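You operate a simulated robot arm through the tools that you are given. There is no shell and no other tool. Be economical: measure what you need, move in short steps, check, and stop when the job is done.

The job below is to be done with a simulated robot arm. You get a single attempt, and the scene is never put back.

TASK
Grease the brass cock body's mouth, fit the steel plug and lock it.
Fine: use the stub brush and the grease pot, and put the brush back.

Only the result counts: the job must be done as asked and must still hold three seconds after the hand-in. Knocking over, shifting, dropping, spilling or breaking anything else fails it.

THE ROBOT
A 7-joint arm with a two-finger parallel gripper, fixed in place. Base frame: the origin is at the foot of the arm, x ahead of it, y to its left, z up; the work surface is at about z = 0.86. Units: m, degrees, N and s.
With the tool pointing down near the work surface it reaches from about 0.24 to 0.68 m from the base axis. Its first joint turns from -66.0 to 66.0 degrees. Payload 2.4 kg.
The tool frame sits at the grasp point between the pads (the TCP): z along the fingers, y along the line on which they close. The tips reach 0.03 m beyond it. The gripper opens to 0.094 m. The fingers are 0.028 m wide and 0.01 m thick; the gripper's body (0.05 by 0.096 m) begins 0.055 m behind the TCP.
Orientation is that of the tool frame in the base frame, as [roll, pitch, yaw] about the fixed x, y, z axes, in that order (R = Rz(yaw) Ry(pitch) Rx(roll)). With the fingers straight down and closing along the base's y, the tool's x points along the base's -x, its y along +y and its z along -z.

THE INTERFACE
- The arm moves only by the tool nudge_tool. Its arguments are lists of equal length, an entry for each row: "offset": the shift along the tool's x, y, z in m, a list of three; "delta_rot": the turn, a rotation vector about the tool's x, y, z in degrees, a list of three; "grip": the finger opening in m, from 0 to 0.094. In form: {"offset": [[tx, ty, tz], ...], "delta_rot": [[wx, wy, wz], ...], "grip": [grip, ...]}. A call has 1 to 20 rows; each row is the pose to reach, as a shift and turn from the pose commanded when the call began, along the tool's axes at that moment. Each row takes 0.2 s and may step no farther than 0.05 m and 8.6 degrees from the row before; otherwise, or with a gripper value out of range, the whole call is refused. Where a pose cannot be reached the arm comes as near as it can. A force on the tool above 40 N (or 10 N above the force at the start of the call, whichever is more), or a blocked arm, ends the call early, and 0.2 s more pass. Each finger travels about 0.153 m/s and halts on what it meets, pressing with about 30 N; the grip force reading is that of the motor and also rises with nothing between the fingers. The clock runs only during rows and for 0.2 s after the last one: add rows that repeat a pose to give the fingers time. The reply holds the time, the measured pose of the TCP, the force on the tool along the base axes, the opening and the grip force, in the units named above and with some noise.
- Cameras (640 x 400 px; columns grow to the right, rows downward): "scene" is fixed at [0.026, 0.4456, 1.4656]; the picture's right is [-0.83, -0.56, 0.00], its down [-0.23, 0.34, -0.91] and it looks along [0.51, -0.75, -0.41] (base axes); focal length 368 px, centre (320, 200). "wrist" rides on the gripper at [-0.037, 0, -0.058] in the tool frame; the picture's right is [0.00, -1.00, 0.00], its down [0.97, 0.00, -0.24] and it looks along [0.24, 0.00, 0.97] (tool axes); focal length 218 px, centre (320, 200).
- snapshot(camera): a new picture of that camera. No time passes.
- point_at(camera, pixels): for up to 12 pixels [column, row] of the newest picture of that camera ("zoom" is the newest enlarged one), the place [x, y, z] in the base frame of the surface seen there, good to about 0.003 m, but the place of the scene camera against the robot may be out by one fixed shift of up to 0.025 m in any direction. No time passes.
- zoom(camera, box): a new picture of the part [left, top, right, bottom] of that camera's present view, enlarged. No time passes.
- sign_off(): hands the job in; it is judged then, once.

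Go step by step. Measure first, check grasps and placings, and put right what went wrong. The budget is 80 turns and 54 pictures, counting those below and the enlarged ones. Unless the task says otherwise, let go and move clear before handing in, and close with one line.

The tools are called after "Emit:" as a command line: name --argument value ..., lists and objects as JSON in quotes. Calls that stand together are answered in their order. nudge_tool: Moves the arm, as the interface text tells. Its arguments: {"type":"object","properties":{"offset":{"type":"array","items":{"type":"array","items":{"type":"number"}}},"delta_rot":{"type":"array","items":{"type":"array","items":{"type":"number"}}},"grip":{"type":"array","items":{"type":"number"}}},"required":["offset","delta_rot","grip"]} The other tools are called the same way: snapshot (camera) takes a picture; point_at (camera, pixels) gives the place of the surface under pixels of a picture; zoom (camera, box) takes an enlarged picture of a part of a camera's view; sign_off () hands the job in.

At the start:

```text
t: 0.0
eef_pos: [0.4073, -0.2063, 1.2825]
ee_rot: [179.9, 0.1, -180.0]
contact_force: [0.7, -0.5, -0.2]
grip_width: 0.094
grip_force: 0.1
```

scene: 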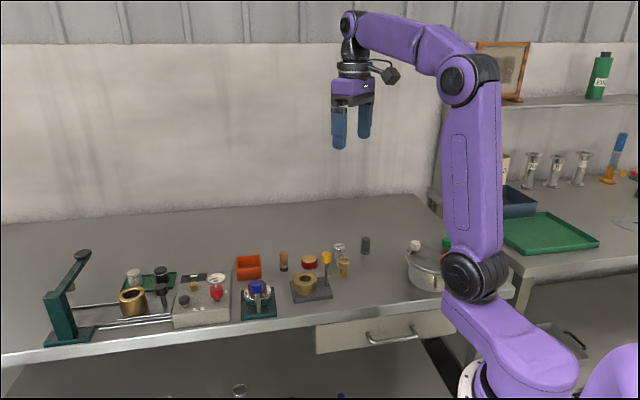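
wrist: 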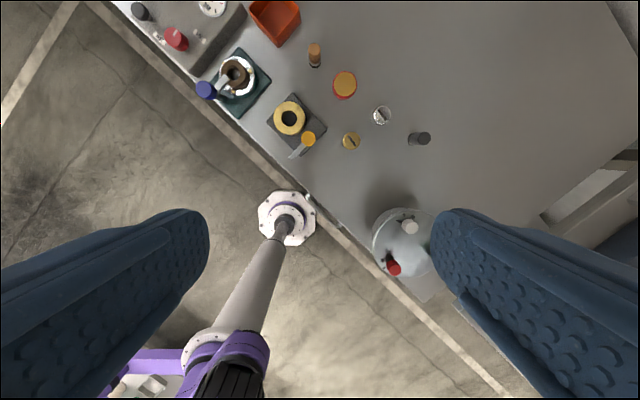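

The bench shows a brass ring body on a dark plate near scene pixel (310,287), plus several small items. I will enlarge the area in both cameras to identify them.

Emit:
zoom --camera "scene" --box '[220, 220, 400, 332]'

Emit:
zoom --camera "wrist" --box '[180, 0, 460, 175]'

Emit:
zoom --camera "scene" --box '[30, 235, 240, 366]'

```text
3.56 times, centred on (310, 276) of scene
```

zoom: 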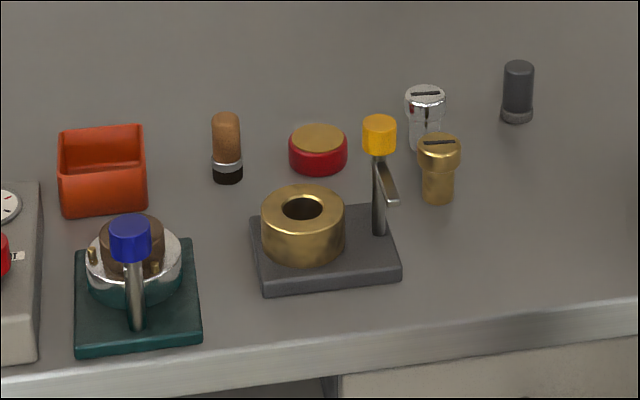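

```text
2.29 times, centred on (320, 88) of wrist
```

zoom: 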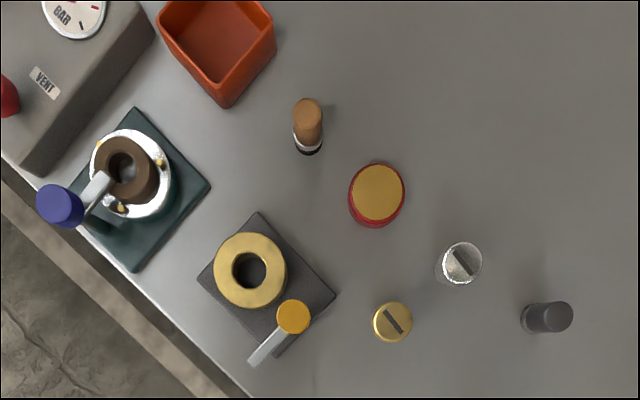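

```text
3.05 times, centred on (135, 300) of scene
```

zoom: 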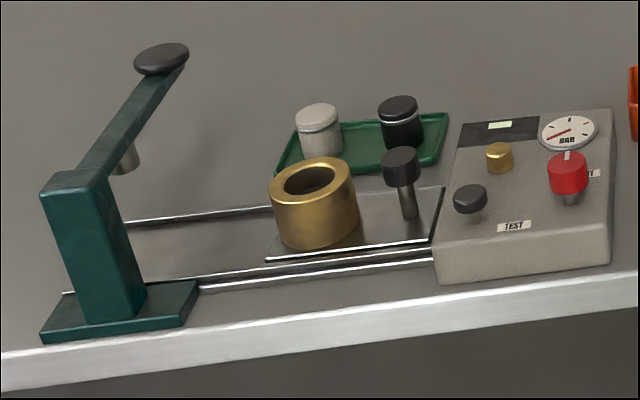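

The brass body sits on the dark base with a yellow lever post. The slotted steel plug is at wrist (382,115), the brush at (314,50) and the pot at (345,84). I will measure these from the wrist picture.

Emit:
point_at --camera "wrist" --pixels '[[289.4, 118.1], [278.4, 116], [300, 121], [308.2, 138.7], [292, 156], [381.7, 114.6], [314.3, 46], [314.7, 66.2], [344.5, 84], [344, 97.5], [293.7, 95], [326.5, 128.2]]'

Emit:
point_at --camera "scene" --pixels '[[304.7, 278.5], [326.6, 255.5], [339.3, 246], [309.2, 258.5], [283.5, 253], [343.5, 260], [365.7, 239]]'

```text
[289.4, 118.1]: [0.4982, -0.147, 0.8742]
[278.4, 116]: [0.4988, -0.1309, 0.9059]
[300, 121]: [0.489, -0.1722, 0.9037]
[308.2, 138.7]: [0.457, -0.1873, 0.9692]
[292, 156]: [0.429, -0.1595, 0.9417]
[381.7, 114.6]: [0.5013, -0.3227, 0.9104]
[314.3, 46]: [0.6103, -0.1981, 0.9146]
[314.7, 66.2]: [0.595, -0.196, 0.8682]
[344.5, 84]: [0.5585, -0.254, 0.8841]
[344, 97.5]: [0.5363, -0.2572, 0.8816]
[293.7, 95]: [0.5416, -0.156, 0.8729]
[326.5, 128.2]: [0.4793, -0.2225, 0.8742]
```

```text
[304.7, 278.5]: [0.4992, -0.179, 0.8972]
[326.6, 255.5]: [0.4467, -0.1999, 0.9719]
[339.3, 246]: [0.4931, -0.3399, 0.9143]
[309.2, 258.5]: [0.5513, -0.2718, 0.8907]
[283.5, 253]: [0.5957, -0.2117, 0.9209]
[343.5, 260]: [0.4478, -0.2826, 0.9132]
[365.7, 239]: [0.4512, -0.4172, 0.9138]
```

Wrist measurements are consistent, and the scene camera is off by about (-0.008,-0.015,+0.005). I will descend for a closer look before grasping.

Emit:
nudge_tool --offset '[[-0.018, 0, 0.037], [-0.036, 0, 0.074], [-0.054, 0, 0.111], [-0.072, 0, 0.148], [-0.09, 0, 0.185], [-0.108, 0, 0.222], [-0.108, 0, 0.222]]' --delta_rot '[[0, 0, 0], [0, 0, 0], [0, 0, 0], [0, 0, 0], [0, 0, 0], [0, 0, 0], [0, 0, 0]]' --grip '[0.094, 0.094, 0.094, 0.094, 0.094, 0.094, 0.094]'

Emit:
snapshot --camera "wrist"

```text
t: 1.6
eef_pos: [0.5174, -0.2071, 1.0602]
ee_rot: [180.0, 0.1, -180.0]
contact_force: [0.0, -0.2, 0.4]
grip_width: 0.0938
grip_force: 0.1
```

```text
48 pictures are left
```

wrist: 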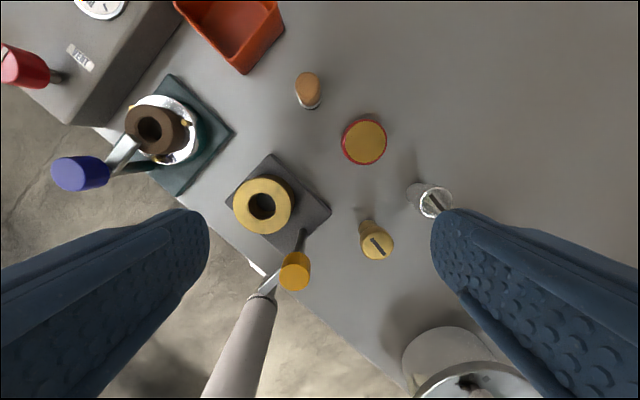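

The brush handle is at (307,88), the pot at (365,142) and the body at (262,206). I will measure these closer up.

Emit:
point_at --camera "wrist" --pixels '[[307, 84], [297, 88], [318, 86], [309, 104], [365, 142], [365, 125], [365, 158], [243, 210], [284, 202], [265, 185], [295, 272], [435, 203]]'

Emit:
zoom --camera "wrist" --box '[220, 50, 460, 200]'

Emit:
zoom --camera "wrist" --box '[220, 150, 460, 300]'

```text
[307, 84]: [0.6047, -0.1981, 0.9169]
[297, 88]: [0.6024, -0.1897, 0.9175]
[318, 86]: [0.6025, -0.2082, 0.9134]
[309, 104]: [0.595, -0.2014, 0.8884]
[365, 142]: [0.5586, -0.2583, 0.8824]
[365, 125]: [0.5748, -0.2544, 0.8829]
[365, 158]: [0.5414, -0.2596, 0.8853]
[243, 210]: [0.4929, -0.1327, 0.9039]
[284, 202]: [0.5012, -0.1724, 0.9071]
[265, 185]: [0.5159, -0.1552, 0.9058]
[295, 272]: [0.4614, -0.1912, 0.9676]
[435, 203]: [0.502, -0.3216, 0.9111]
```

```text
2.67 times, centred on (340, 125) of wrist
```

zoom: 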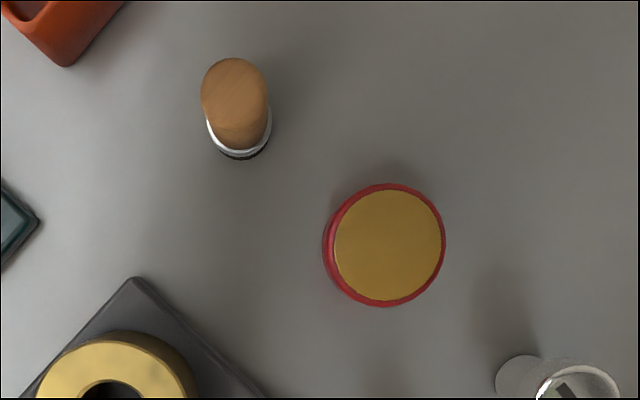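

```text
2.67 times, centred on (340, 225) of wrist
```

zoom: 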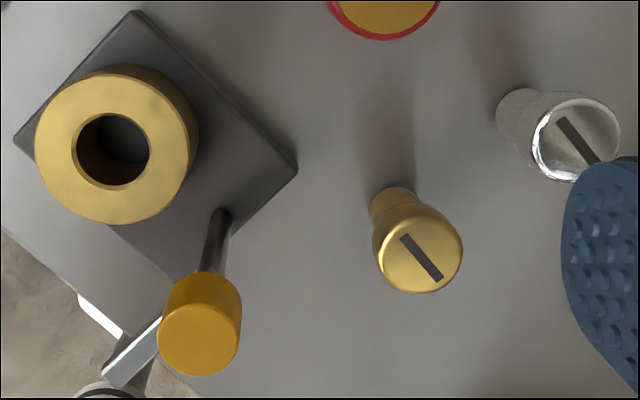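

The pot is open with grease about flush at z≈0.883, and the brush axis is near (0.603,-0.197). I will move above the brush, go down with the fingers open, and grip the handle.

Emit:
nudge_tool --offset '[[-0.03, 0.004, 0.025], [-0.06, 0.007, 0.05], [-0.0857, 0.01, 0.075], [-0.0857, 0.01, 0.1], [-0.0857, 0.01, 0.125], [-0.0857, 0.01, 0.14], [-0.0857, 0.01, 0.152], [-0.0857, 0.01, 0.152]]' --delta_rot '[[0, 0, 0], [0, 0, 0], [0, 0, 0], [0, 0, 0], [0, 0, 0], [0, 0, 0], [0, 0, 0], [0, 0, 0]]' --grip '[0.07, 0.06, 0.06, 0.06, 0.06, 0.06, 0.06, 0.06]'

Emit:
snapshot --camera "wrist"

```text
t: 3.4
eef_pos: [0.6019, -0.1963, 0.9087]
ee_rot: [180.0, 0.1, -180.0]
contact_force: [0.1, 0.0, 0.3]
grip_width: 0.06
grip_force: 0.0
```

```text
45 pictures are left
```

wrist: 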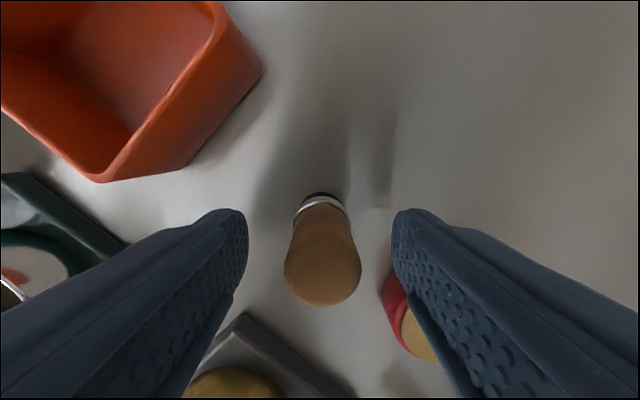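

The brush sits midway between the pads at (322,270). I will close on it and lift.

Emit:
nudge_tool --offset '[[0, 0, 0], [0, 0, 0], [0, 0, 0]]' --delta_rot '[[0, 0, 0], [0, 0, 0], [0, 0, 0]]' --grip '[0.03, 0.0, 0.0]'

```text
t: 4.2
eef_pos: [0.6021, -0.1968, 0.9092]
ee_rot: [180.0, 0.1, 179.9]
contact_force: [0.7, -0.3, 0.4]
grip_width: 0.0202
grip_force: 29.6
```

The grip is firm at 0.0202 m. I will lift, move over the pot at (0.558,-0.255), and lower the bristles to just above the grease.

Emit:
nudge_tool --offset '[[0, 0, -0.03], [0, 0, -0.06], [0.022, -0.029, -0.06], [0.044, -0.058, -0.06], [0.044, -0.058, -0.045], [0.044, -0.058, -0.03], [0.044, -0.058, -0.03]]' --delta_rot '[[0, 0, 0], [0, 0, 0], [0, 0, 0], [0, 0, 0], [0, 0, 0], [0, 0, 0], [0, 0, 0]]' --grip '[0, 0, 0, 0, 0, 0, 0]'

Emit:
zoom --camera "scene" --box '[230, 200, 390, 300]'

Emit:
snapshot --camera "wrist"

```text
t: 5.8
eef_pos: [0.5576, -0.2546, 0.9381]
ee_rot: [-180.0, 0.1, -179.9]
contact_force: [-0.7, 0.7, -0.2]
grip_width: 0.0205
grip_force: 30.1
```

```text
4.00 times, centred on (310, 250) of scene
```

zoom: 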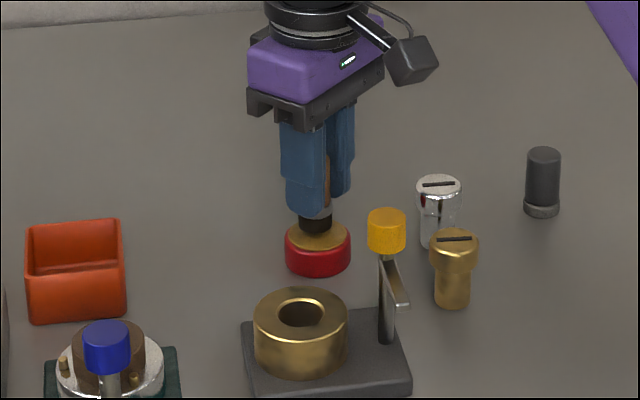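

```text
43 pictures are left
```

wrist: 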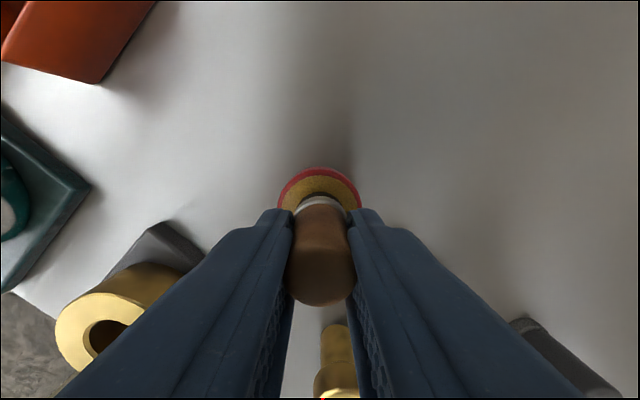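

The bristles are centred over the grease. I will dip in small steps and watch the force.

Emit:
nudge_tool --offset '[[0, 0, 0.003], [0, 0, 0.006], [0, 0, 0.008], [0, 0, 0.009]]' --delta_rot '[[0, 0, 0], [0, 0, 0], [0, 0, 0], [0, 0, 0]]' --grip '[0, 0, 0, 0]'

Emit:
zoom --camera "scene" --box '[270, 230, 350, 280]'

```text
t: 6.8
eef_pos: [0.558, -0.2552, 0.9304]
ee_rot: [180.0, 0.2, -179.9]
contact_force: [-3.5, 2.9, 12.4]
grip_width: 0.0206
grip_force: 30.0
```

```text
8.00 times, centred on (310, 255) of scene
```

zoom: 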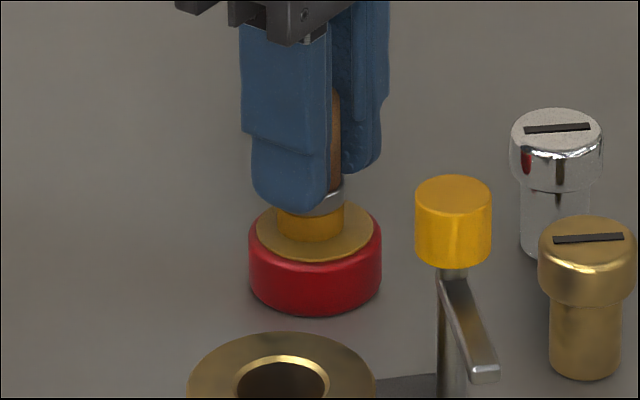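

The bristles turned amber, so they are loaded. I will lift and carry the brush to hover just over the brass mouth.

Emit:
nudge_tool --offset '[[0, 0, -0.03], [0, 0, -0.055], [0.021, 0.035, -0.055], [0.042, 0.07, -0.055], [0.063, 0.105, -0.055], [0.063, 0.105, -0.033], [0.063, 0.105, -0.033]]' --delta_rot '[[0, 0, 0], [0, 0, 0], [0, 0, 0], [0, 0, 0], [0, 0, 0], [0, 0, 0], [0, 0, 0]]' --grip '[0, 0, 0, 0, 0, 0, 0]'

Emit:
snapshot --camera "wrist"

Emit:
zoom --camera "scene" --box '[254, 238, 366, 308]'

```text
t: 8.4
eef_pos: [0.494, -0.1497, 0.9616]
ee_rot: [-180.0, 0.2, 180.0]
contact_force: [0.5, 0.0, -0.9]
grip_width: 0.0201
grip_force: 29.3
```

```text
41 pictures are left
```

wrist: 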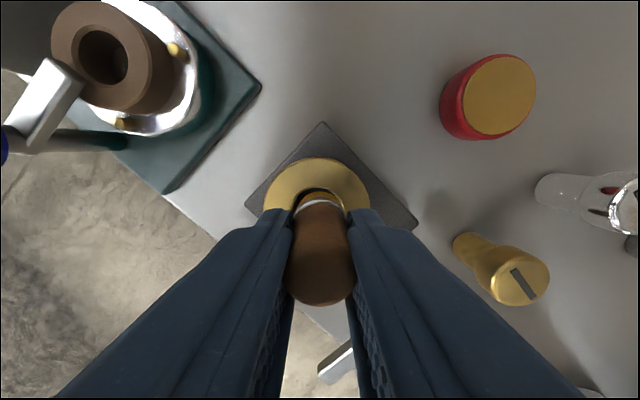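

```text
5.71 times, centred on (310, 273) of scene
```

zoom: 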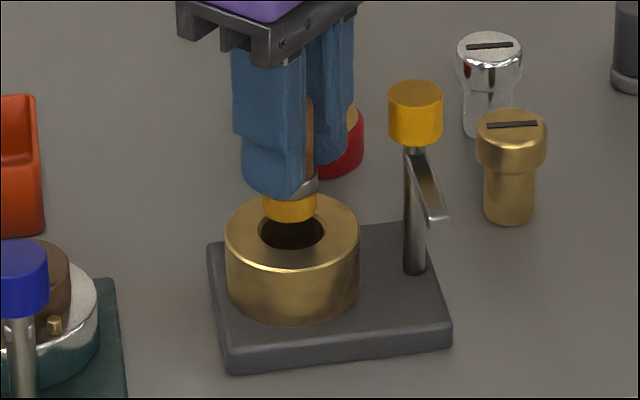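

The brush is almost centred over the mouth, about 2 mm short in y. I will correct that, dip slightly into the mouth and wipe in a small circle.

Emit:
nudge_tool --offset '[[0, 0.0015, 0.004], [0, 0.0015, 0.008], [0, 0.0015, 0.011], [0, 0.0015, 0.013], [0.002, 0.0015, 0.013], [0, 0.0035, 0.013], [-0.002, 0.0015, 0.013], [0, -0.0005, 0.013], [0, 0.0015, 0.013]]' --delta_rot '[[0, 0, 0], [0, 0, 0], [0, 0, 0], [0, 0, 0], [0, 0, 0], [0, 0, 0], [0, 0, 0], [0, 0, 0], [0, 0, 0]]' --grip '[0, 0, 0, 0, 0, 0, 0, 0, 0]'

Emit:
zoom --camera "scene" --box '[254, 238, 366, 308]'

```text
t: 10.4
eef_pos: [0.4944, -0.1491, 0.9491]
ee_rot: [-180.0, 0.1, -180.0]
contact_force: [-4.3, -1.4, -0.8]
grip_width: 0.0202
grip_force: 29.8
```

```text
5.71 times, centred on (310, 273) of scene
```

zoom: 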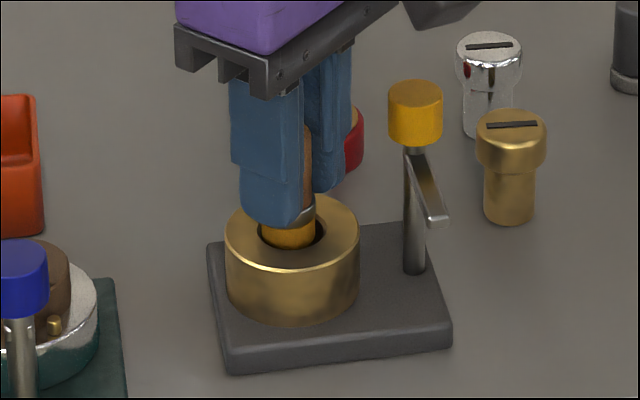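

The bristles went into the mouth with light side contact. I will lift to see whether grease was transferred.

Emit:
nudge_tool --offset '[[0, 0, -0.02], [0, 0, -0.045], [-0.03, -0.01, -0.045], [-0.05, -0.02, -0.045], [-0.05, -0.02, -0.045]]' --delta_rot '[[0, 0, 0], [0, 0, 0], [0, 0, 0], [0, 0, 0], [0, 0, 0]]' --grip '[0, 0, 0, 0, 0]'

Emit:
zoom --camera "scene" --box '[254, 238, 366, 308]'

```text
t: 11.6
eef_pos: [0.5429, -0.1662, 0.9958]
ee_rot: [-180.0, 0.1, -179.9]
contact_force: [-0.4, 0.6, -0.1]
grip_width: 0.0201
grip_force: 29.6
```

```text
5.71 times, centred on (310, 273) of scene
```

zoom: 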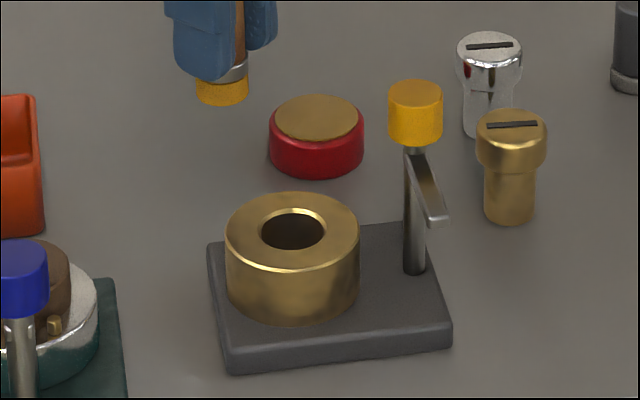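

No amber shows on the mouth, though the brush is still loaded. I will press the bristles on the rim itself and wipe around it.

Emit:
nudge_tool --offset '[[0.022, 0.009, 0], [0.043, 0.0175, 0], [0.043, 0.0175, 0.02], [0.043, 0.0175, 0.036], [0.043, 0.0175, 0.039], [0.043, 0.0175, 0.041], [0.043, 0.0175, 0.0425]]' --delta_rot '[[0, 0, 0], [0, 0, 0], [0, 0, 0], [0, 0, 0], [0, 0, 0], [0, 0, 0], [0, 0, 0]]' --grip '[0, 0, 0, 0, 0, 0, 0]'

Emit:
zoom --camera "scene" --box '[254, 238, 366, 308]'

```text
t: 13.2
eef_pos: [0.5008, -0.1506, 0.9538]
ee_rot: [-180.0, 0.2, 179.9]
contact_force: [-5.6, 0.7, 22.5]
grip_width: 0.0209
grip_force: 29.9
```

```text
5.71 times, centred on (310, 273) of scene
```

zoom: 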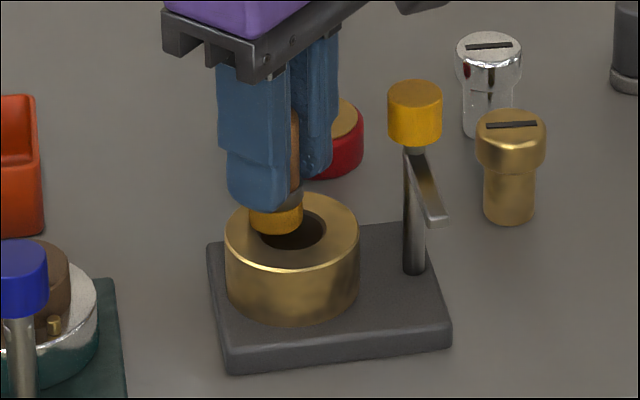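

There is solid contact at 22 N on the rim. I will ease up 1 mm and sweep around the whole mouth.

Emit:
nudge_tool --offset '[[0, 0, -0.001], [0.001, 0.0035, -0.001], [0.0035, 0.006, -0.001], [0.007, 0.007, -0.001], [0.0105, 0.006, -0.001], [0.013, 0.0035, -0.001], [0.014, 0, -0.001], [0.013, -0.0035, -0.001], [0.0105, -0.006, -0.001], [0.007, -0.007, -0.001], [0.0035, -0.006, -0.001], [0.001, -0.0035, -0.001], [0, 0, -0.001], [0, 0, -0.015], [0, 0, -0.045], [-0.03, -0.01, -0.045], [-0.05, -0.02, -0.045]]' --delta_rot '[[0, 0, 0], [0, 0, 0], [0, 0, 0], [0, 0, 0], [0, 0, 0], [0, 0, 0], [0, 0, 0], [0, 0, 0], [0, 0, 0], [0, 0, 0], [0, 0, 0], [0, 0, 0], [0, 0, 0], [0, 0, 0], [0, 0, 0], [0, 0, 0], [0, 0, 0]]' --grip '[0, 0, 0, 0, 0, 0, 0, 0, 0, 0, 0, 0, 0, 0, 0, 0, 0]'

Emit:
zoom --camera "scene" --box '[254, 238, 366, 308]'

Emit:
snapshot --camera "wrist"

```text
t: 16.8
eef_pos: [0.5525, -0.1684, 0.9979]
ee_rot: [180.0, 0.2, -179.9]
contact_force: [-0.3, -0.1, -0.6]
grip_width: 0.0204
grip_force: 30.2
```

```text
5.71 times, centred on (310, 273) of scene
```

zoom: 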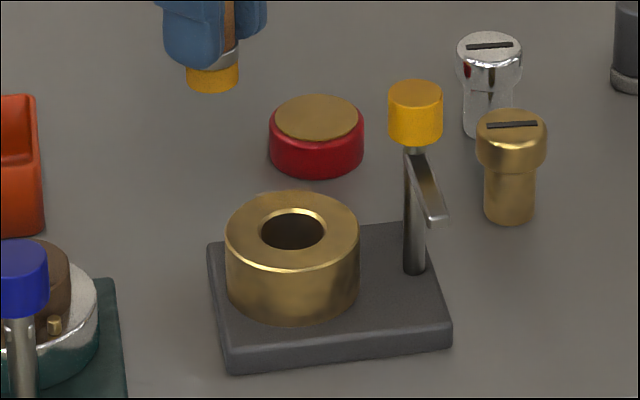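

```text
35 pictures are left
```

wrist: 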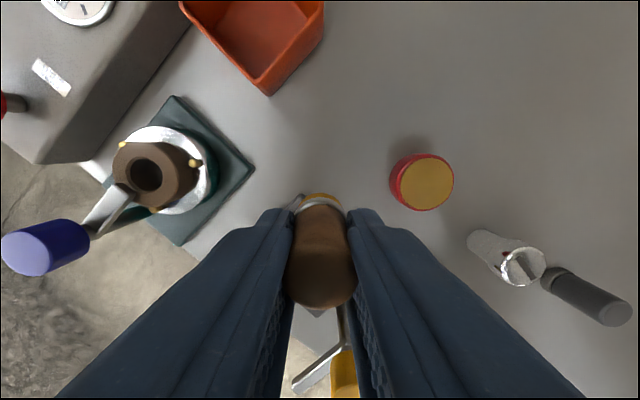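

No obvious amber yet. I will enlarge the mouth strongly to check.

Emit:
zoom --camera "scene" --box '[289, 266, 321, 286]'

```text
16.00 times, centred on (305, 276) of scene
```

zoom: 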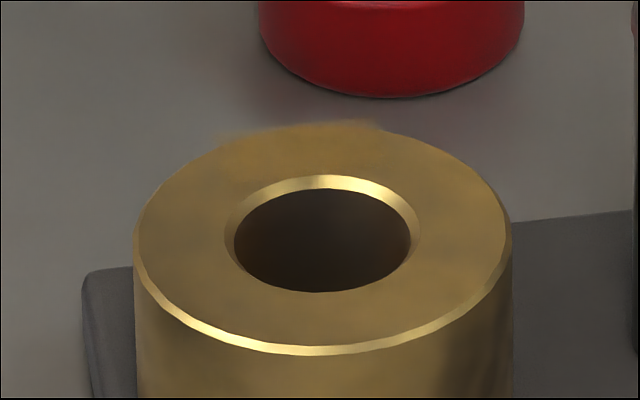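

The mouth shows a chamfer and no clear grease. I will go in on centre again, deeper, with a stronger swirl against the wall.

Emit:
nudge_tool --offset '[[0.03, 0.01, 0], [0.0588, 0.0191, 0], [0.0588, 0.0191, 0.03], [0.0588, 0.0191, 0.04], [0.0588, 0.0191, 0.046], [0.0588, 0.0191, 0.05], [0.0588, 0.0191, 0.05]]' --delta_rot '[[0, 0, 0], [0, 0, 0], [0, 0, 0], [0, 0, 0], [0, 0, 0], [0, 0, 0], [0, 0, 0]]' --grip '[0, 0, 0, 0, 0, 0, 0]'

Emit:
zoom --camera "scene" --box '[281, 256, 329, 286]'

```text
t: 18.4
eef_pos: [0.494, -0.152, 0.9499]
ee_rot: [-179.9, 0.2, -180.0]
contact_force: [-0.3, 0.0, 23.5]
grip_width: 0.0203
grip_force: 29.9
```

```text
13.33 times, centred on (305, 271) of scene
```

zoom: 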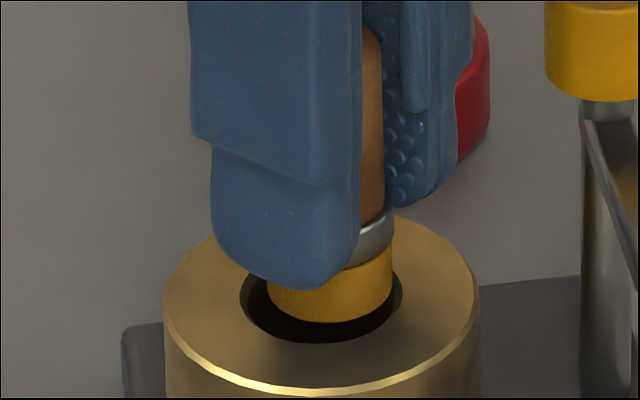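

The reply shows y=-0.152 with 23 N vertical, so the bristles are resting on the rim about 3.5 mm short in y. I will lift a little, shift +y and go in.

Emit:
nudge_tool --offset '[[0, 0, -0.008], [0, 0.0035, -0.008], [0, 0.0035, -0.004], [0, 0.0035, -0.001], [0, 0.0035, 0.002], [0, 0.0035, 0.002]]' --delta_rot '[[0, 0, 0], [0, 0, 0], [0, 0, 0], [0, 0, 0], [0, 0, 0], [0, 0, 0]]' --grip '[0, 0, 0, 0, 0, 0]'

Emit:
zoom --camera "scene" --box '[281, 256, 329, 286]'

```text
t: 19.8
eef_pos: [0.4923, -0.1476, 0.9457]
ee_rot: [-180.0, 0.1, -180.0]
contact_force: [-0.8, 0.4, -0.7]
grip_width: 0.0201
grip_force: 30.2
```

```text
13.33 times, centred on (305, 271) of scene
```

zoom: 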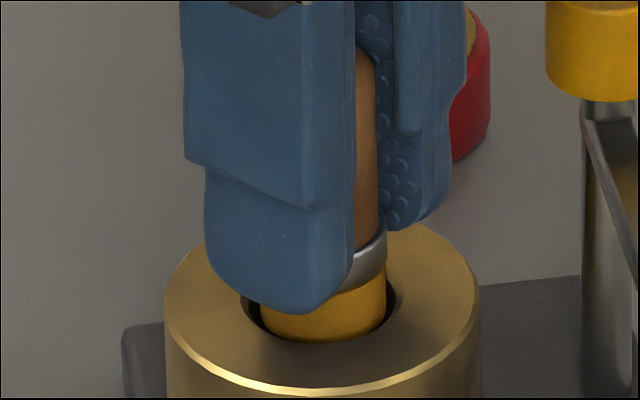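

It is now inside the mouth with no force, so the hole centre is near (0.4925,-0.148). I will swirl hard against the wall.

Emit:
nudge_tool --offset '[[0.003, 0, 0], [0.002, 0.002, 0], [0, 0.003, 0], [-0.002, 0.002, 0], [-0.003, 0, 0], [-0.002, -0.002, 0], [0, -0.003, 0], [0.002, -0.002, 0], [0.003, 0, -0.003], [0.002, 0.002, -0.003], [0, 0.003, -0.003], [-0.002, 0.002, -0.003], [-0.003, 0, -0.003], [-0.002, -0.002, -0.003], [0, -0.003, -0.003], [0.002, -0.002, -0.003], [0, 0, -0.003]]' --delta_rot '[[0, 0, 0], [0, 0, 0], [0, 0, 0], [0, 0, 0], [0, 0, 0], [0, 0, 0], [0, 0, 0], [0, 0, 0], [0, 0, 0], [0, 0, 0], [0, 0, 0], [0, 0, 0], [0, 0, 0], [0, 0, 0], [0, 0, 0], [0, 0, 0], [0, 0, 0]]' --grip '[0, 0, 0, 0, 0, 0, 0, 0, 0, 0, 0, 0, 0, 0, 0, 0, 0]'

Emit:
nudge_tool --offset '[[0, 0, -0.02], [0, 0, -0.04], [-0.03, -0.01, -0.04], [-0.06, -0.02, -0.04], [-0.06, -0.02, -0.04]]' --delta_rot '[[0, 0, 0], [0, 0, 0], [0, 0, 0], [0, 0, 0], [0, 0, 0]]' --grip '[0, 0, 0, 0, 0]'

Emit:
zoom --camera "scene" --box '[281, 256, 329, 286]'

```text
t: 23.4
eef_pos: [0.4926, -0.1474, 0.9477]
ee_rot: [180.0, 0.1, -180.0]
contact_force: [-0.3, -0.1, -1.0]
grip_width: 0.0205
grip_force: 29.8
```

```text
t: 24.6
eef_pos: [0.5543, -0.1675, 0.9885]
ee_rot: [180.0, 0.1, -180.0]
contact_force: [0.9, -0.4, -0.2]
grip_width: 0.0205
grip_force: 30.0
```

```text
13.33 times, centred on (305, 271) of scene
```

zoom: 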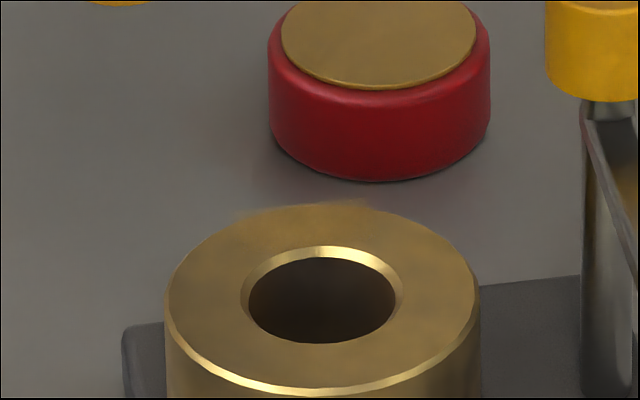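

Still no visible mark. I will check the other brass piece on the carriage, and get a high zoom of the brush tip and the blue fixture, to rule out a wrong target.

Emit:
zoom --camera "scene" --box '[104, 254, 184, 334]'

Emit:
zoom --camera "scene" --box '[230, 230, 310, 320]'

```text
5.00 times, centred on (144, 294) of scene
```

zoom: 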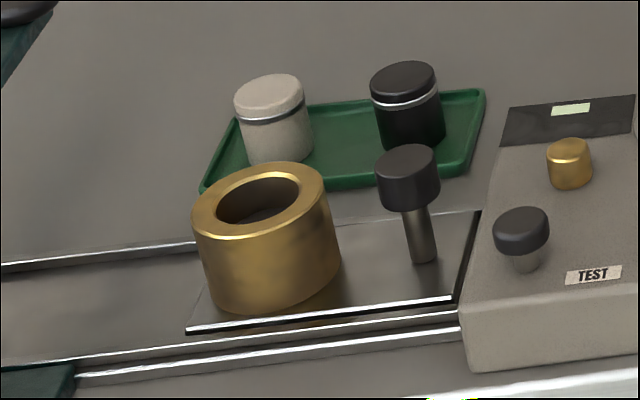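

```text
4.44 times, centred on (270, 275) of scene
```

zoom: 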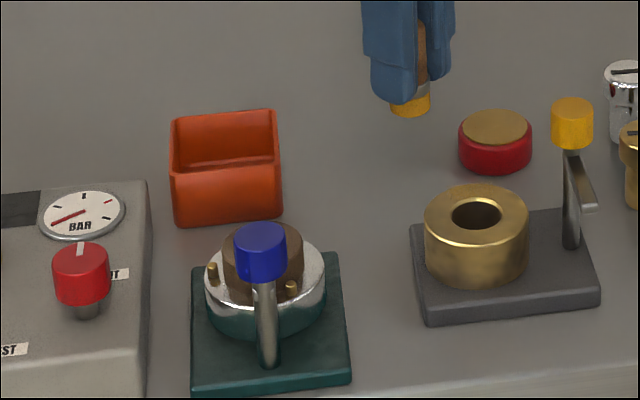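

The carriage piece belongs to the press, so the yellow-lever body is the right target. I will do a slower pressed wipe of radius 10 mm around the rim, checking the force.

Emit:
nudge_tool --offset '[[0.025, 0.01, 0], [0.051, 0.0197, 0], [0.051, 0.0197, 0.025], [0.051, 0.0197, 0.033], [0.051, 0.0197, 0.0355], [0.0523, 0.0247, 0.0355], [0.056, 0.0284, 0.0355], [0.061, 0.0297, 0.0355], [0.066, 0.0284, 0.0355], [0.0697, 0.0247, 0.0355], [0.071, 0.0197, 0.0355]]' --delta_rot '[[0, 0, 0], [0, 0, 0], [0, 0, 0], [0, 0, 0], [0, 0, 0], [0, 0, 0], [0, 0, 0], [0, 0, 0], [0, 0, 0], [0, 0, 0], [0, 0, 0]]' --grip '[0, 0, 0, 0, 0, 0, 0, 0, 0, 0, 0]'

Emit:
zoom --camera "scene" --box '[281, 256, 329, 286]'

```text
t: 27.0
eef_pos: [0.48, -0.149, 0.9539]
ee_rot: [179.9, 0.1, -180.0]
contact_force: [-0.3, -1.1, 0.8]
grip_width: 0.02
grip_force: 30.1
```

```text
13.33 times, centred on (305, 271) of scene
```

zoom: 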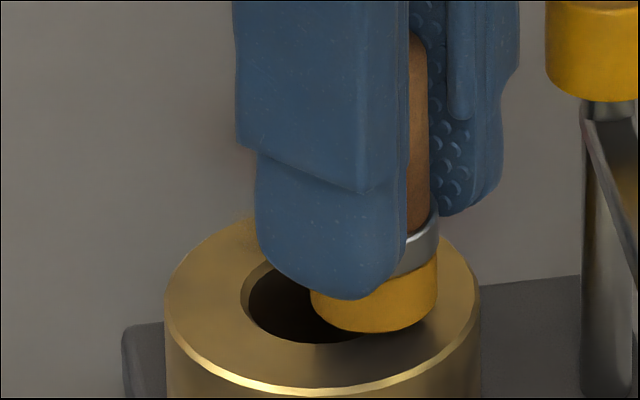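

Force is only 0.8 N here, so the bristles were barely clear of the rim and the earlier wipe may have been too. I will press lower and wipe, reading the force.

Emit:
nudge_tool --offset '[[0, 0, 0.001], [0, 0, 0.002], [0, 0, 0.003]]' --delta_rot '[[0, 0, 0], [0, 0, 0], [0, 0, 0]]' --grip '[0, 0, 0]'

```text
t: 27.8
eef_pos: [0.4809, -0.1486, 0.9482]
ee_rot: [180.0, 0.1, -180.0]
contact_force: [0.0, 0.4, -0.5]
grip_width: 0.0201
grip_force: 30.1
```

Still no contact at z=0.948, so the brush has slipped up a little in the grip. I will continue down carefully.

Emit:
nudge_tool --offset '[[0, 0, 0.001], [0, 0, 0.002]]' --delta_rot '[[0, 0, 0], [0, 0, 0]]' --grip '[0, 0]'

Emit:
zoom --camera "scene" --box '[281, 256, 329, 286]'

```text
t: 28.4
eef_pos: [0.4821, -0.1484, 0.9489]
ee_rot: [-179.9, 0.0, 180.0]
contact_force: [-3.5, 1.3, 14.1]
grip_width: 0.0204
grip_force: 30.0
```

```text
13.33 times, centred on (305, 271) of scene
```

zoom: 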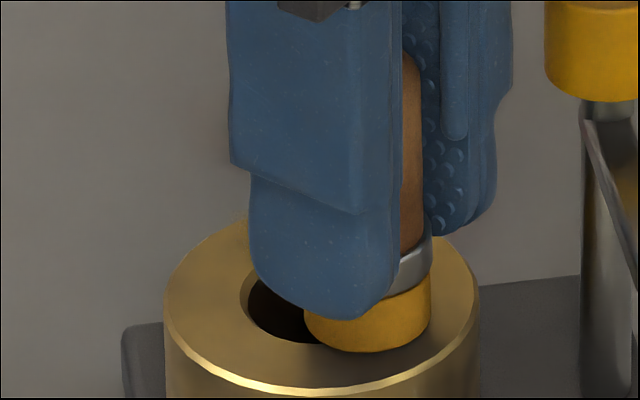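

Contact is now 14 N with the bristles flat on the rim. I will wipe a full circle at this pressure.

Emit:
nudge_tool --offset '[[-0.0014, 0.0053, 0.0003], [-0.0053, 0.0091, 0.0003], [-0.0105, 0.0105, 0.0003], [-0.0158, 0.0091, 0.0003], [-0.0196, 0.0053, 0.0003], [-0.021, 0, 0.0003], [-0.0196, -0.0053, 0.0003], [-0.0158, -0.0091, 0.0003], [-0.0105, -0.0105, 0.0003], [-0.0053, -0.0091, 0.0003], [-0.0014, -0.0053, 0.0003], [0, 0, 0.0003], [-0.0014, 0.0053, 0.0003]]' --delta_rot '[[0, 0, 0], [0, 0, 0], [0, 0, 0], [0, 0, 0], [0, 0, 0], [0, 0, 0], [0, 0, 0], [0, 0, 0], [0, 0, 0], [0, 0, 0], [0, 0, 0], [0, 0, 0], [0, 0, 0]]' --grip '[0, 0, 0, 0, 0, 0, 0, 0, 0, 0, 0, 0, 0]'

Emit:
zoom --camera "scene" --box '[281, 256, 329, 286]'

```text
t: 29.3
eef_pos: [0.4883, -0.1427, 0.9475]
ee_rot: [-180.0, -0.6, 179.7]
contact_force: [-5.6, -2.7, 9.8]
grip_width: 0.0201
grip_force: 30.1
stopped in row 4: the force on the tool passed its limit (the readings are from after the stop); the commanded pose is now the measured one
```

```text
13.33 times, centred on (305, 271) of scene
```

zoom: 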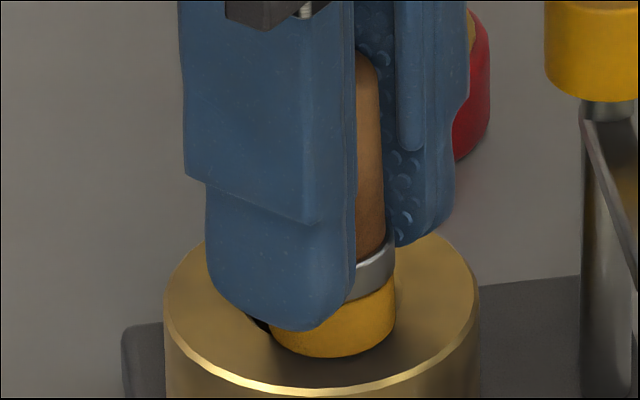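

The wipe tripped the force limit part way; the body has not moved (edges still at 165–480). I will ease off 1 mm and finish the circle lightly.

Emit:
nudge_tool --offset '[[0, 0, -0.001], [-0.0033, 0.0013, -0.001], [-0.0067, 0.0009, -0.001], [-0.0095, -0.0012, -0.001], [-0.0108, -0.0044, -0.001], [-0.0104, -0.0078, -0.001], [-0.0083, -0.0106, -0.001], [-0.0051, -0.0119, -0.001], [-0.0017, -0.0115, -0.001], [0.0011, -0.0094, -0.001], [0.0024, -0.0062, -0.001], [0.002, -0.0028, -0.001], [0, 0, -0.001]]' --delta_rot '[[0, 0, 0], [0, 0, 0], [0, 0, 0], [0, 0, 0], [0, 0, 0], [0, 0, 0], [0, 0, 0], [0, 0, 0], [0, 0, 0], [0, 0, 0], [0, 0, 0], [0, 0, 0], [0, 0, 0]]' --grip '[0, 0, 0, 0, 0, 0, 0, 0, 0, 0, 0, 0, 0]'

```text
t: 32.1
eef_pos: [0.4881, -0.1416, 0.9469]
ee_rot: [-180.0, -0.6, 179.7]
contact_force: [-5.1, -5.0, 7.2]
grip_width: 0.0202
grip_force: 30.2
```

The circle finished with contact kept at about 7 N. I will lift and look.

Emit:
nudge_tool --offset '[[0, 0, -0.02], [0, 0, -0.045], [-0.03, -0.01, -0.045], [-0.06, -0.02, -0.045], [-0.06, -0.02, -0.045]]' --delta_rot '[[0, 0, 0], [0, 0, 0], [0, 0, 0], [0, 0, 0], [0, 0, 0]]' --grip '[0, 0, 0, 0, 0]'

Emit:
zoom --camera "scene" --box '[265, 240, 329, 290]'

```text
t: 33.3
eef_pos: [0.5479, -0.1635, 0.9927]
ee_rot: [179.9, -0.5, 179.8]
contact_force: [0.6, 0.1, 0.8]
grip_width: 0.0202
grip_force: 29.7
```

```text
8.00 times, centred on (297, 265) of scene
```

zoom: 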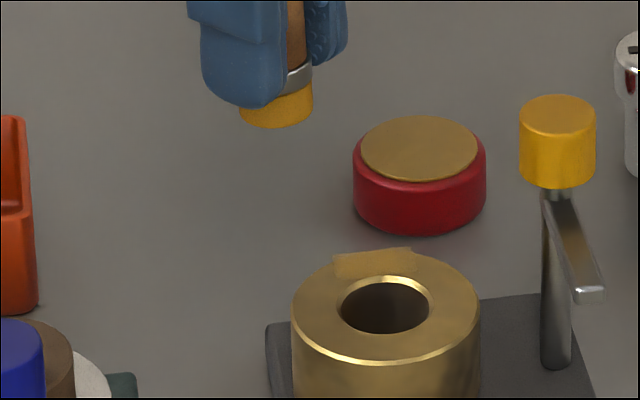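

A yellow patch has now appeared at the far side of the body's top, at about (373,262). I will raise and look at it from above with the wrist camera.

Emit:
nudge_tool --offset '[[0, 0, -0.03], [0, 0, -0.057], [0.04, 0.007, -0.057], [0.07, 0.0135, -0.057], [0.07, 0.0135, -0.057]]' --delta_rot '[[0, 0, 0], [0, 0, 0], [0, 0, 0], [0, 0, 0], [0, 0, 0]]' --grip '[0, 0, 0, 0, 0]'

Emit:
zoom --camera "wrist" --box '[220, 80, 420, 205]'

```text
t: 34.5
eef_pos: [0.4812, -0.1479, 1.0512]
ee_rot: [179.9, -0.5, 179.8]
contact_force: [-0.5, 0.1, -0.3]
grip_width: 0.0202
grip_force: 29.8
```

```text
3.20 times, centred on (320, 142) of wrist
```

zoom: 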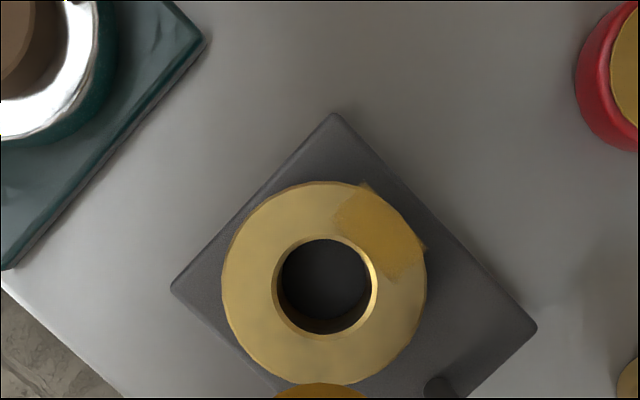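

The picture from above shows one greased sector at up-right, with its centre about 20 mm from the axis. So the rim must be wiped sector by sector at radius ≈0.02. I will first yaw the gripper 45° so the fingers clear the lever post.

Emit:
nudge_tool --offset '[[0, 0, 0], [0, 0, 0], [0, 0, 0], [0, 0, 0], [0, 0, 0], [0, 0, 0], [0, 0, 0]]' --delta_rot '[[0, 0, -7.5], [0, 0, -15], [0, 0, -22.5], [0, 0, -30], [0, 0, -37.5], [0, 0, -45], [0, 0, -45]]' --grip '[0, 0, 0, 0, 0, 0, 0]'

```text
t: 36.1
eef_pos: [0.4788, -0.1481, 1.05]
ee_rot: [179.6, -0.4, -135.2]
contact_force: [-0.3, 0.1, 0.4]
grip_width: 0.0202
grip_force: 30.2
```

The yaw is set to -135°. I will descend at the rim sector opposite the post and find light contact.

Emit:
nudge_tool --offset '[[-0.0282, -0.0092, 0], [-0.0282, -0.0092, 0.04], [-0.0282, -0.0092, 0.08], [-0.0282, -0.0092, 0.095], [-0.0282, -0.0092, 0.0985], [-0.0282, -0.0092, 0.1005]]' --delta_rot '[[0, 0, -45], [0, 0, -45], [0, 0, -45], [0, 0, -45], [0, 0, -45], [0, 0, -45]]' --grip '[0, 0, 0, 0, 0, 0]'

```text
refused: row 1 steps farther than a row can; nothing moved
```

The turn is relative to the call's start, so it must be zero here. I will resend.

Emit:
nudge_tool --offset '[[-0.0282, -0.0092, 0], [-0.0282, -0.0092, 0.04], [-0.0282, -0.0092, 0.08], [-0.0282, -0.0092, 0.095], [-0.0282, -0.0092, 0.0985], [-0.0282, -0.0092, 0.1005]]' --delta_rot '[[0, 0, 0], [0, 0, 0], [0, 0, 0], [0, 0, 0], [0, 0, 0], [0, 0, 0]]' --grip '[0, 0, 0, 0, 0, 0]'

```text
t: 37.5
eef_pos: [0.5041, -0.1353, 0.9468]
ee_rot: [179.6, -0.4, -135.4]
contact_force: [0.1, 0.4, -0.6]
grip_width: 0.0202
grip_force: 30.0
```

There is no contact yet at z≈0.947. I will go down another 2–3 mm.

Emit:
nudge_tool --offset '[[0, 0, 0.001], [0, 0, 0.002], [0, 0, 0.002]]' --delta_rot '[[0, 0, 0], [0, 0, 0], [0, 0, 0]]' --grip '[0, 0, 0]'

```text
t: 38.3
eef_pos: [0.5047, -0.1336, 0.9466]
ee_rot: [179.9, -0.3, -135.2]
contact_force: [-7.0, 3.8, 29.2]
grip_width: 0.0203
grip_force: 30.5
```

Contact is 29 N. I will ease 1 mm and wipe half the ring at radius 18 mm.

Emit:
nudge_tool --offset '[[0, -0.001, -0.001], [0.0006, -0.0057, -0.001], [0.0024, -0.01, -0.001], [0.0053, -0.0137, -0.001], [0.009, -0.0166, -0.001], [0.0133, -0.0184, -0.001], [0.018, -0.019, -0.001], [0.0227, -0.0184, -0.001], [0.027, -0.0166, -0.001], [0.0307, -0.0137, -0.001], [0.0336, -0.01, -0.001], [0.0354, -0.0057, -0.001], [0.036, -0.001, -0.001]]' --delta_rot '[[0, 0, 0], [0, 0, 0], [0, 0, 0], [0, 0, 0], [0, 0, 0], [0, 0, 0], [0, 0, 0], [0, 0, 0], [0, 0, 0], [0, 0, 0], [0, 0, 0], [0, 0, 0], [0, 0, 0]]' --grip '[0, 0, 0, 0, 0, 0, 0, 0, 0, 0, 0, 0, 0]'

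Emit:
zoom --camera "scene" --box '[273, 246, 337, 286]'

```text
t: 41.1
eef_pos: [0.4789, -0.1594, 0.948]
ee_rot: [179.6, -0.4, -135.2]
contact_force: [0.2, -0.1, -0.8]
grip_width: 0.0203
grip_force: 30.2
```

```text
10.00 times, centred on (305, 266) of scene
```

zoom: 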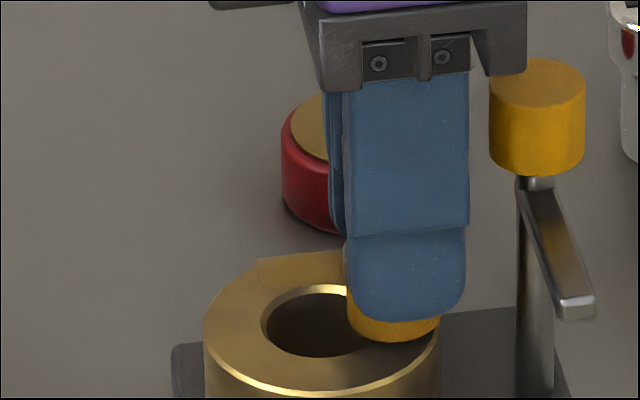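

Contact was lost by the end of the arc. I will find contact again here on the post side.

Emit:
nudge_tool --offset '[[0, 0, 0.001], [0, 0, 0.0015], [0, 0, 0.0015]]' --delta_rot '[[0, 0, 0], [0, 0, 0], [0, 0, 0]]' --grip '[0, 0, 0]'

```text
t: 41.9
eef_pos: [0.48, -0.1599, 0.947]
ee_rot: [179.6, -0.3, -135.2]
contact_force: [-4.2, 3.3, 13.3]
grip_width: 0.0202
grip_force: 30.0
```

Contact is 13 N. I will wipe the other half ring, tool +y side, at this depth.

Emit:
nudge_tool --offset '[[-0.0006, 0.0047, 0.0002], [-0.0024, 0.009, 0.0002], [-0.0053, 0.0127, 0.0002], [-0.009, 0.0156, 0.0002], [-0.0133, 0.0174, 0.0002], [-0.018, 0.018, 0.0002], [-0.0227, 0.0174, 0.0002], [-0.027, 0.0156, 0.0002], [-0.0307, 0.0127, 0.0002], [-0.0336, 0.009, 0.0002], [-0.0354, 0.0047, 0.0002], [-0.036, 0, 0.0002]]' --delta_rot '[[0, 0, 0], [0, 0, 0], [0, 0, 0], [0, 0, 0], [0, 0, 0], [0, 0, 0], [0, 0, 0], [0, 0, 0], [0, 0, 0], [0, 0, 0], [0, 0, 0], [0, 0, 0]]' --grip '[0, 0, 0, 0, 0, 0, 0, 0, 0, 0, 0, 0]'

Emit:
zoom --camera "scene" --box '[273, 246, 337, 286]'

```text
t: 43.2
eef_pos: [0.4759, -0.1436, 0.9471]
ee_rot: [179.6, -0.7, -135.7]
contact_force: [-3.2, -2.8, 6.8]
grip_width: 0.0204
grip_force: 30.0
stopped in row 6: the force on the tool passed its limit (the readings are from after the stop); the commanded pose is now the measured one
```

```text
10.00 times, centred on (305, 266) of scene
```

zoom: 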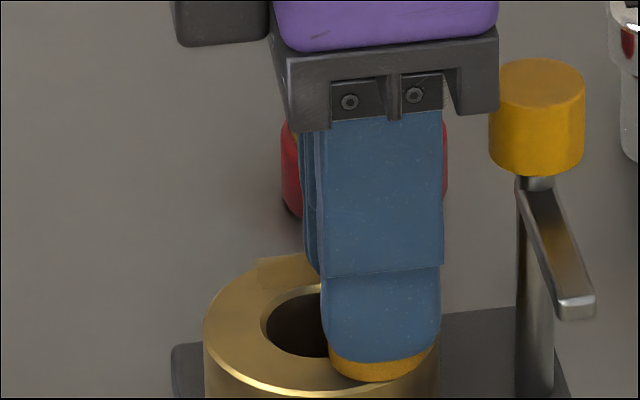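

Friction stopped the sweep, so I will dab instead: lift, step round, press gently, sector by sector.

Emit:
nudge_tool --offset '[[0, 0, -0.004], [-0.0086, 0.0032, -0.004], [-0.0086, 0.0032, 0.0005], [-0.0086, 0.0032, 0.0008], [-0.0086, 0.0032, -0.004], [-0.0176, 0.0008, -0.004], [-0.0176, 0.0008, 0.0005], [-0.0176, 0.0008, 0.0008], [-0.0176, 0.0008, -0.004], [-0.0242, -0.0058, -0.004], [-0.0242, -0.0058, 0.0005], [-0.0242, -0.0058, 0.0008], [-0.0242, -0.0058, -0.004], [-0.0266, -0.0148, -0.004], [-0.0266, -0.0148, 0.0005], [-0.0266, -0.0148, 0.0008]]' --delta_rot '[[0, 0, 0], [0, 0, 0], [0, 0, 0], [0, 0, 0], [0, 0, 0], [0, 0, 0], [0, 0, 0], [0, 0, 0], [0, 0, 0], [0, 0, 0], [0, 0, 0], [0, 0, 0], [0, 0, 0], [0, 0, 0], [0, 0, 0], [0, 0, 0]]' --grip '[0, 0, 0, 0, 0, 0, 0, 0, 0, 0, 0, 0, 0, 0, 0, 0]'

```text
t: 46.6
eef_pos: [0.5055, -0.1354, 0.9472]
ee_rot: [179.7, -0.5, -135.6]
contact_force: [-11.5, 1.6, 31.4]
grip_width: 0.0204
grip_force: 29.6
```

Contact on the last dab was solid at 31 N. I will raise and inspect from above.

Emit:
nudge_tool --offset '[[0, 0, -0.045], [0, 0, -0.09], [0.015, 0, -0.104], [0.029, 0, -0.104], [0.029, 0, -0.104]]' --delta_rot '[[0, 0, 0], [0, 0, 0], [0, 0, 0], [0, 0, 0], [0, 0, 0]]' --grip '[0, 0, 0, 0, 0]'

Emit:
zoom --camera "wrist" --box '[220, 100, 420, 225]'

```text
t: 47.8
eef_pos: [0.4859, -0.1547, 1.0495]
ee_rot: [179.7, -0.6, -135.7]
contact_force: [0.1, 0.7, -1.0]
grip_width: 0.0202
grip_force: 30.3
```

```text
3.20 times, centred on (320, 162) of wrist
```

zoom: 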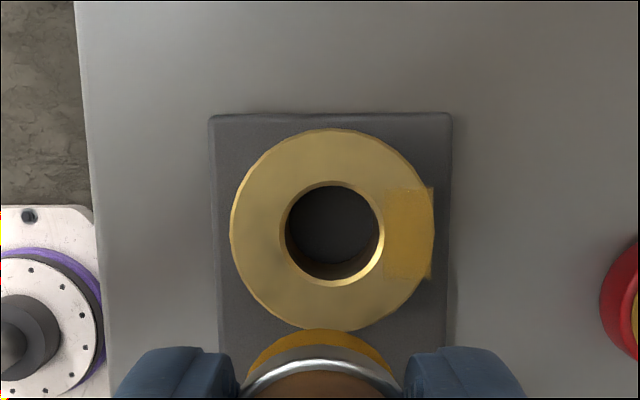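

Only the sector at right, base direction (+x,-y), is marked; plain dabs on the other sectors left nothing. I will test whether rubbing in contact paints, by stroking back and forth at the sector facing up in this view.

Emit:
nudge_tool --offset '[[-0.015, 0, 0], [-0.029, 0, 0.014], [-0.029, 0, 0.06], [-0.029, 0, 0.098], [-0.029, 0, 0.1025], [-0.029, 0.003, 0.1027], [-0.029, 0.006, 0.1027], [-0.029, 0.003, 0.1027], [-0.029, 0, 0.1027], [-0.029, -0.003, 0.1027], [-0.029, -0.006, 0.1027], [-0.029, -0.003, 0.1027], [-0.029, 0, 0.1027], [-0.029, 0.003, 0.1027], [-0.029, 0.006, 0.1027], [-0.029, 0.003, 0.1027], [-0.029, 0, 0.1027]]' --delta_rot '[[0, 0, 0], [0, 0, 0], [0, 0, 0], [0, 0, 0], [0, 0, 0], [0, 0, 0], [0, 0, 0], [0, 0, 0], [0, 0, 0], [0, 0, 0], [0, 0, 0], [0, 0, 0], [0, 0, 0], [0, 0, 0], [0, 0, 0], [0, 0, 0], [0, 0, 0]]' --grip '[0, 0, 0, 0, 0, 0, 0, 0, 0, 0, 0, 0, 0, 0, 0, 0, 0]'

```text
t: 51.4
eef_pos: [0.5038, -0.134, 0.9474]
ee_rot: [179.5, -0.7, -135.4]
contact_force: [-7.8, 7.6, 26.3]
grip_width: 0.0203
grip_force: 30.0
```

Contact stayed at 26 N through the strokes. I will raise and look again.

Emit:
nudge_tool --offset '[[0, 0, -0.045], [0, 0, -0.09], [0.015, 0, -0.103], [0.029, 0, -0.103], [0.029, 0, -0.103]]' --delta_rot '[[0, 0, 0], [0, 0, 0], [0, 0, 0], [0, 0, 0], [0, 0, 0]]' --grip '[0, 0, 0, 0, 0]'

Emit:
zoom --camera "wrist" --box '[220, 100, 420, 225]'

```text
t: 52.6
eef_pos: [0.4858, -0.1548, 1.0509]
ee_rot: [179.7, -0.7, -135.7]
contact_force: [0.0, -0.7, -0.2]
grip_width: 0.0202
grip_force: 30.1
```

```text
3.20 times, centred on (320, 162) of wrist
```

zoom: 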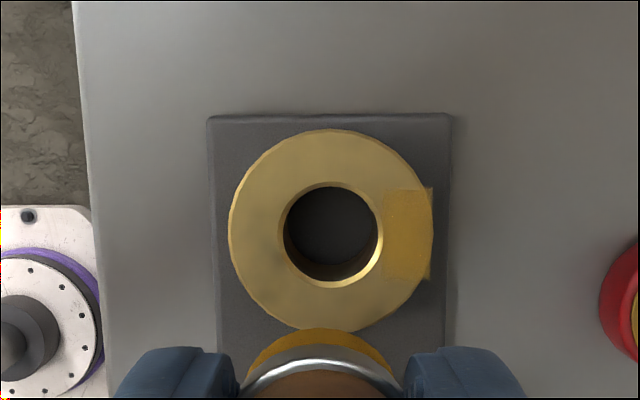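

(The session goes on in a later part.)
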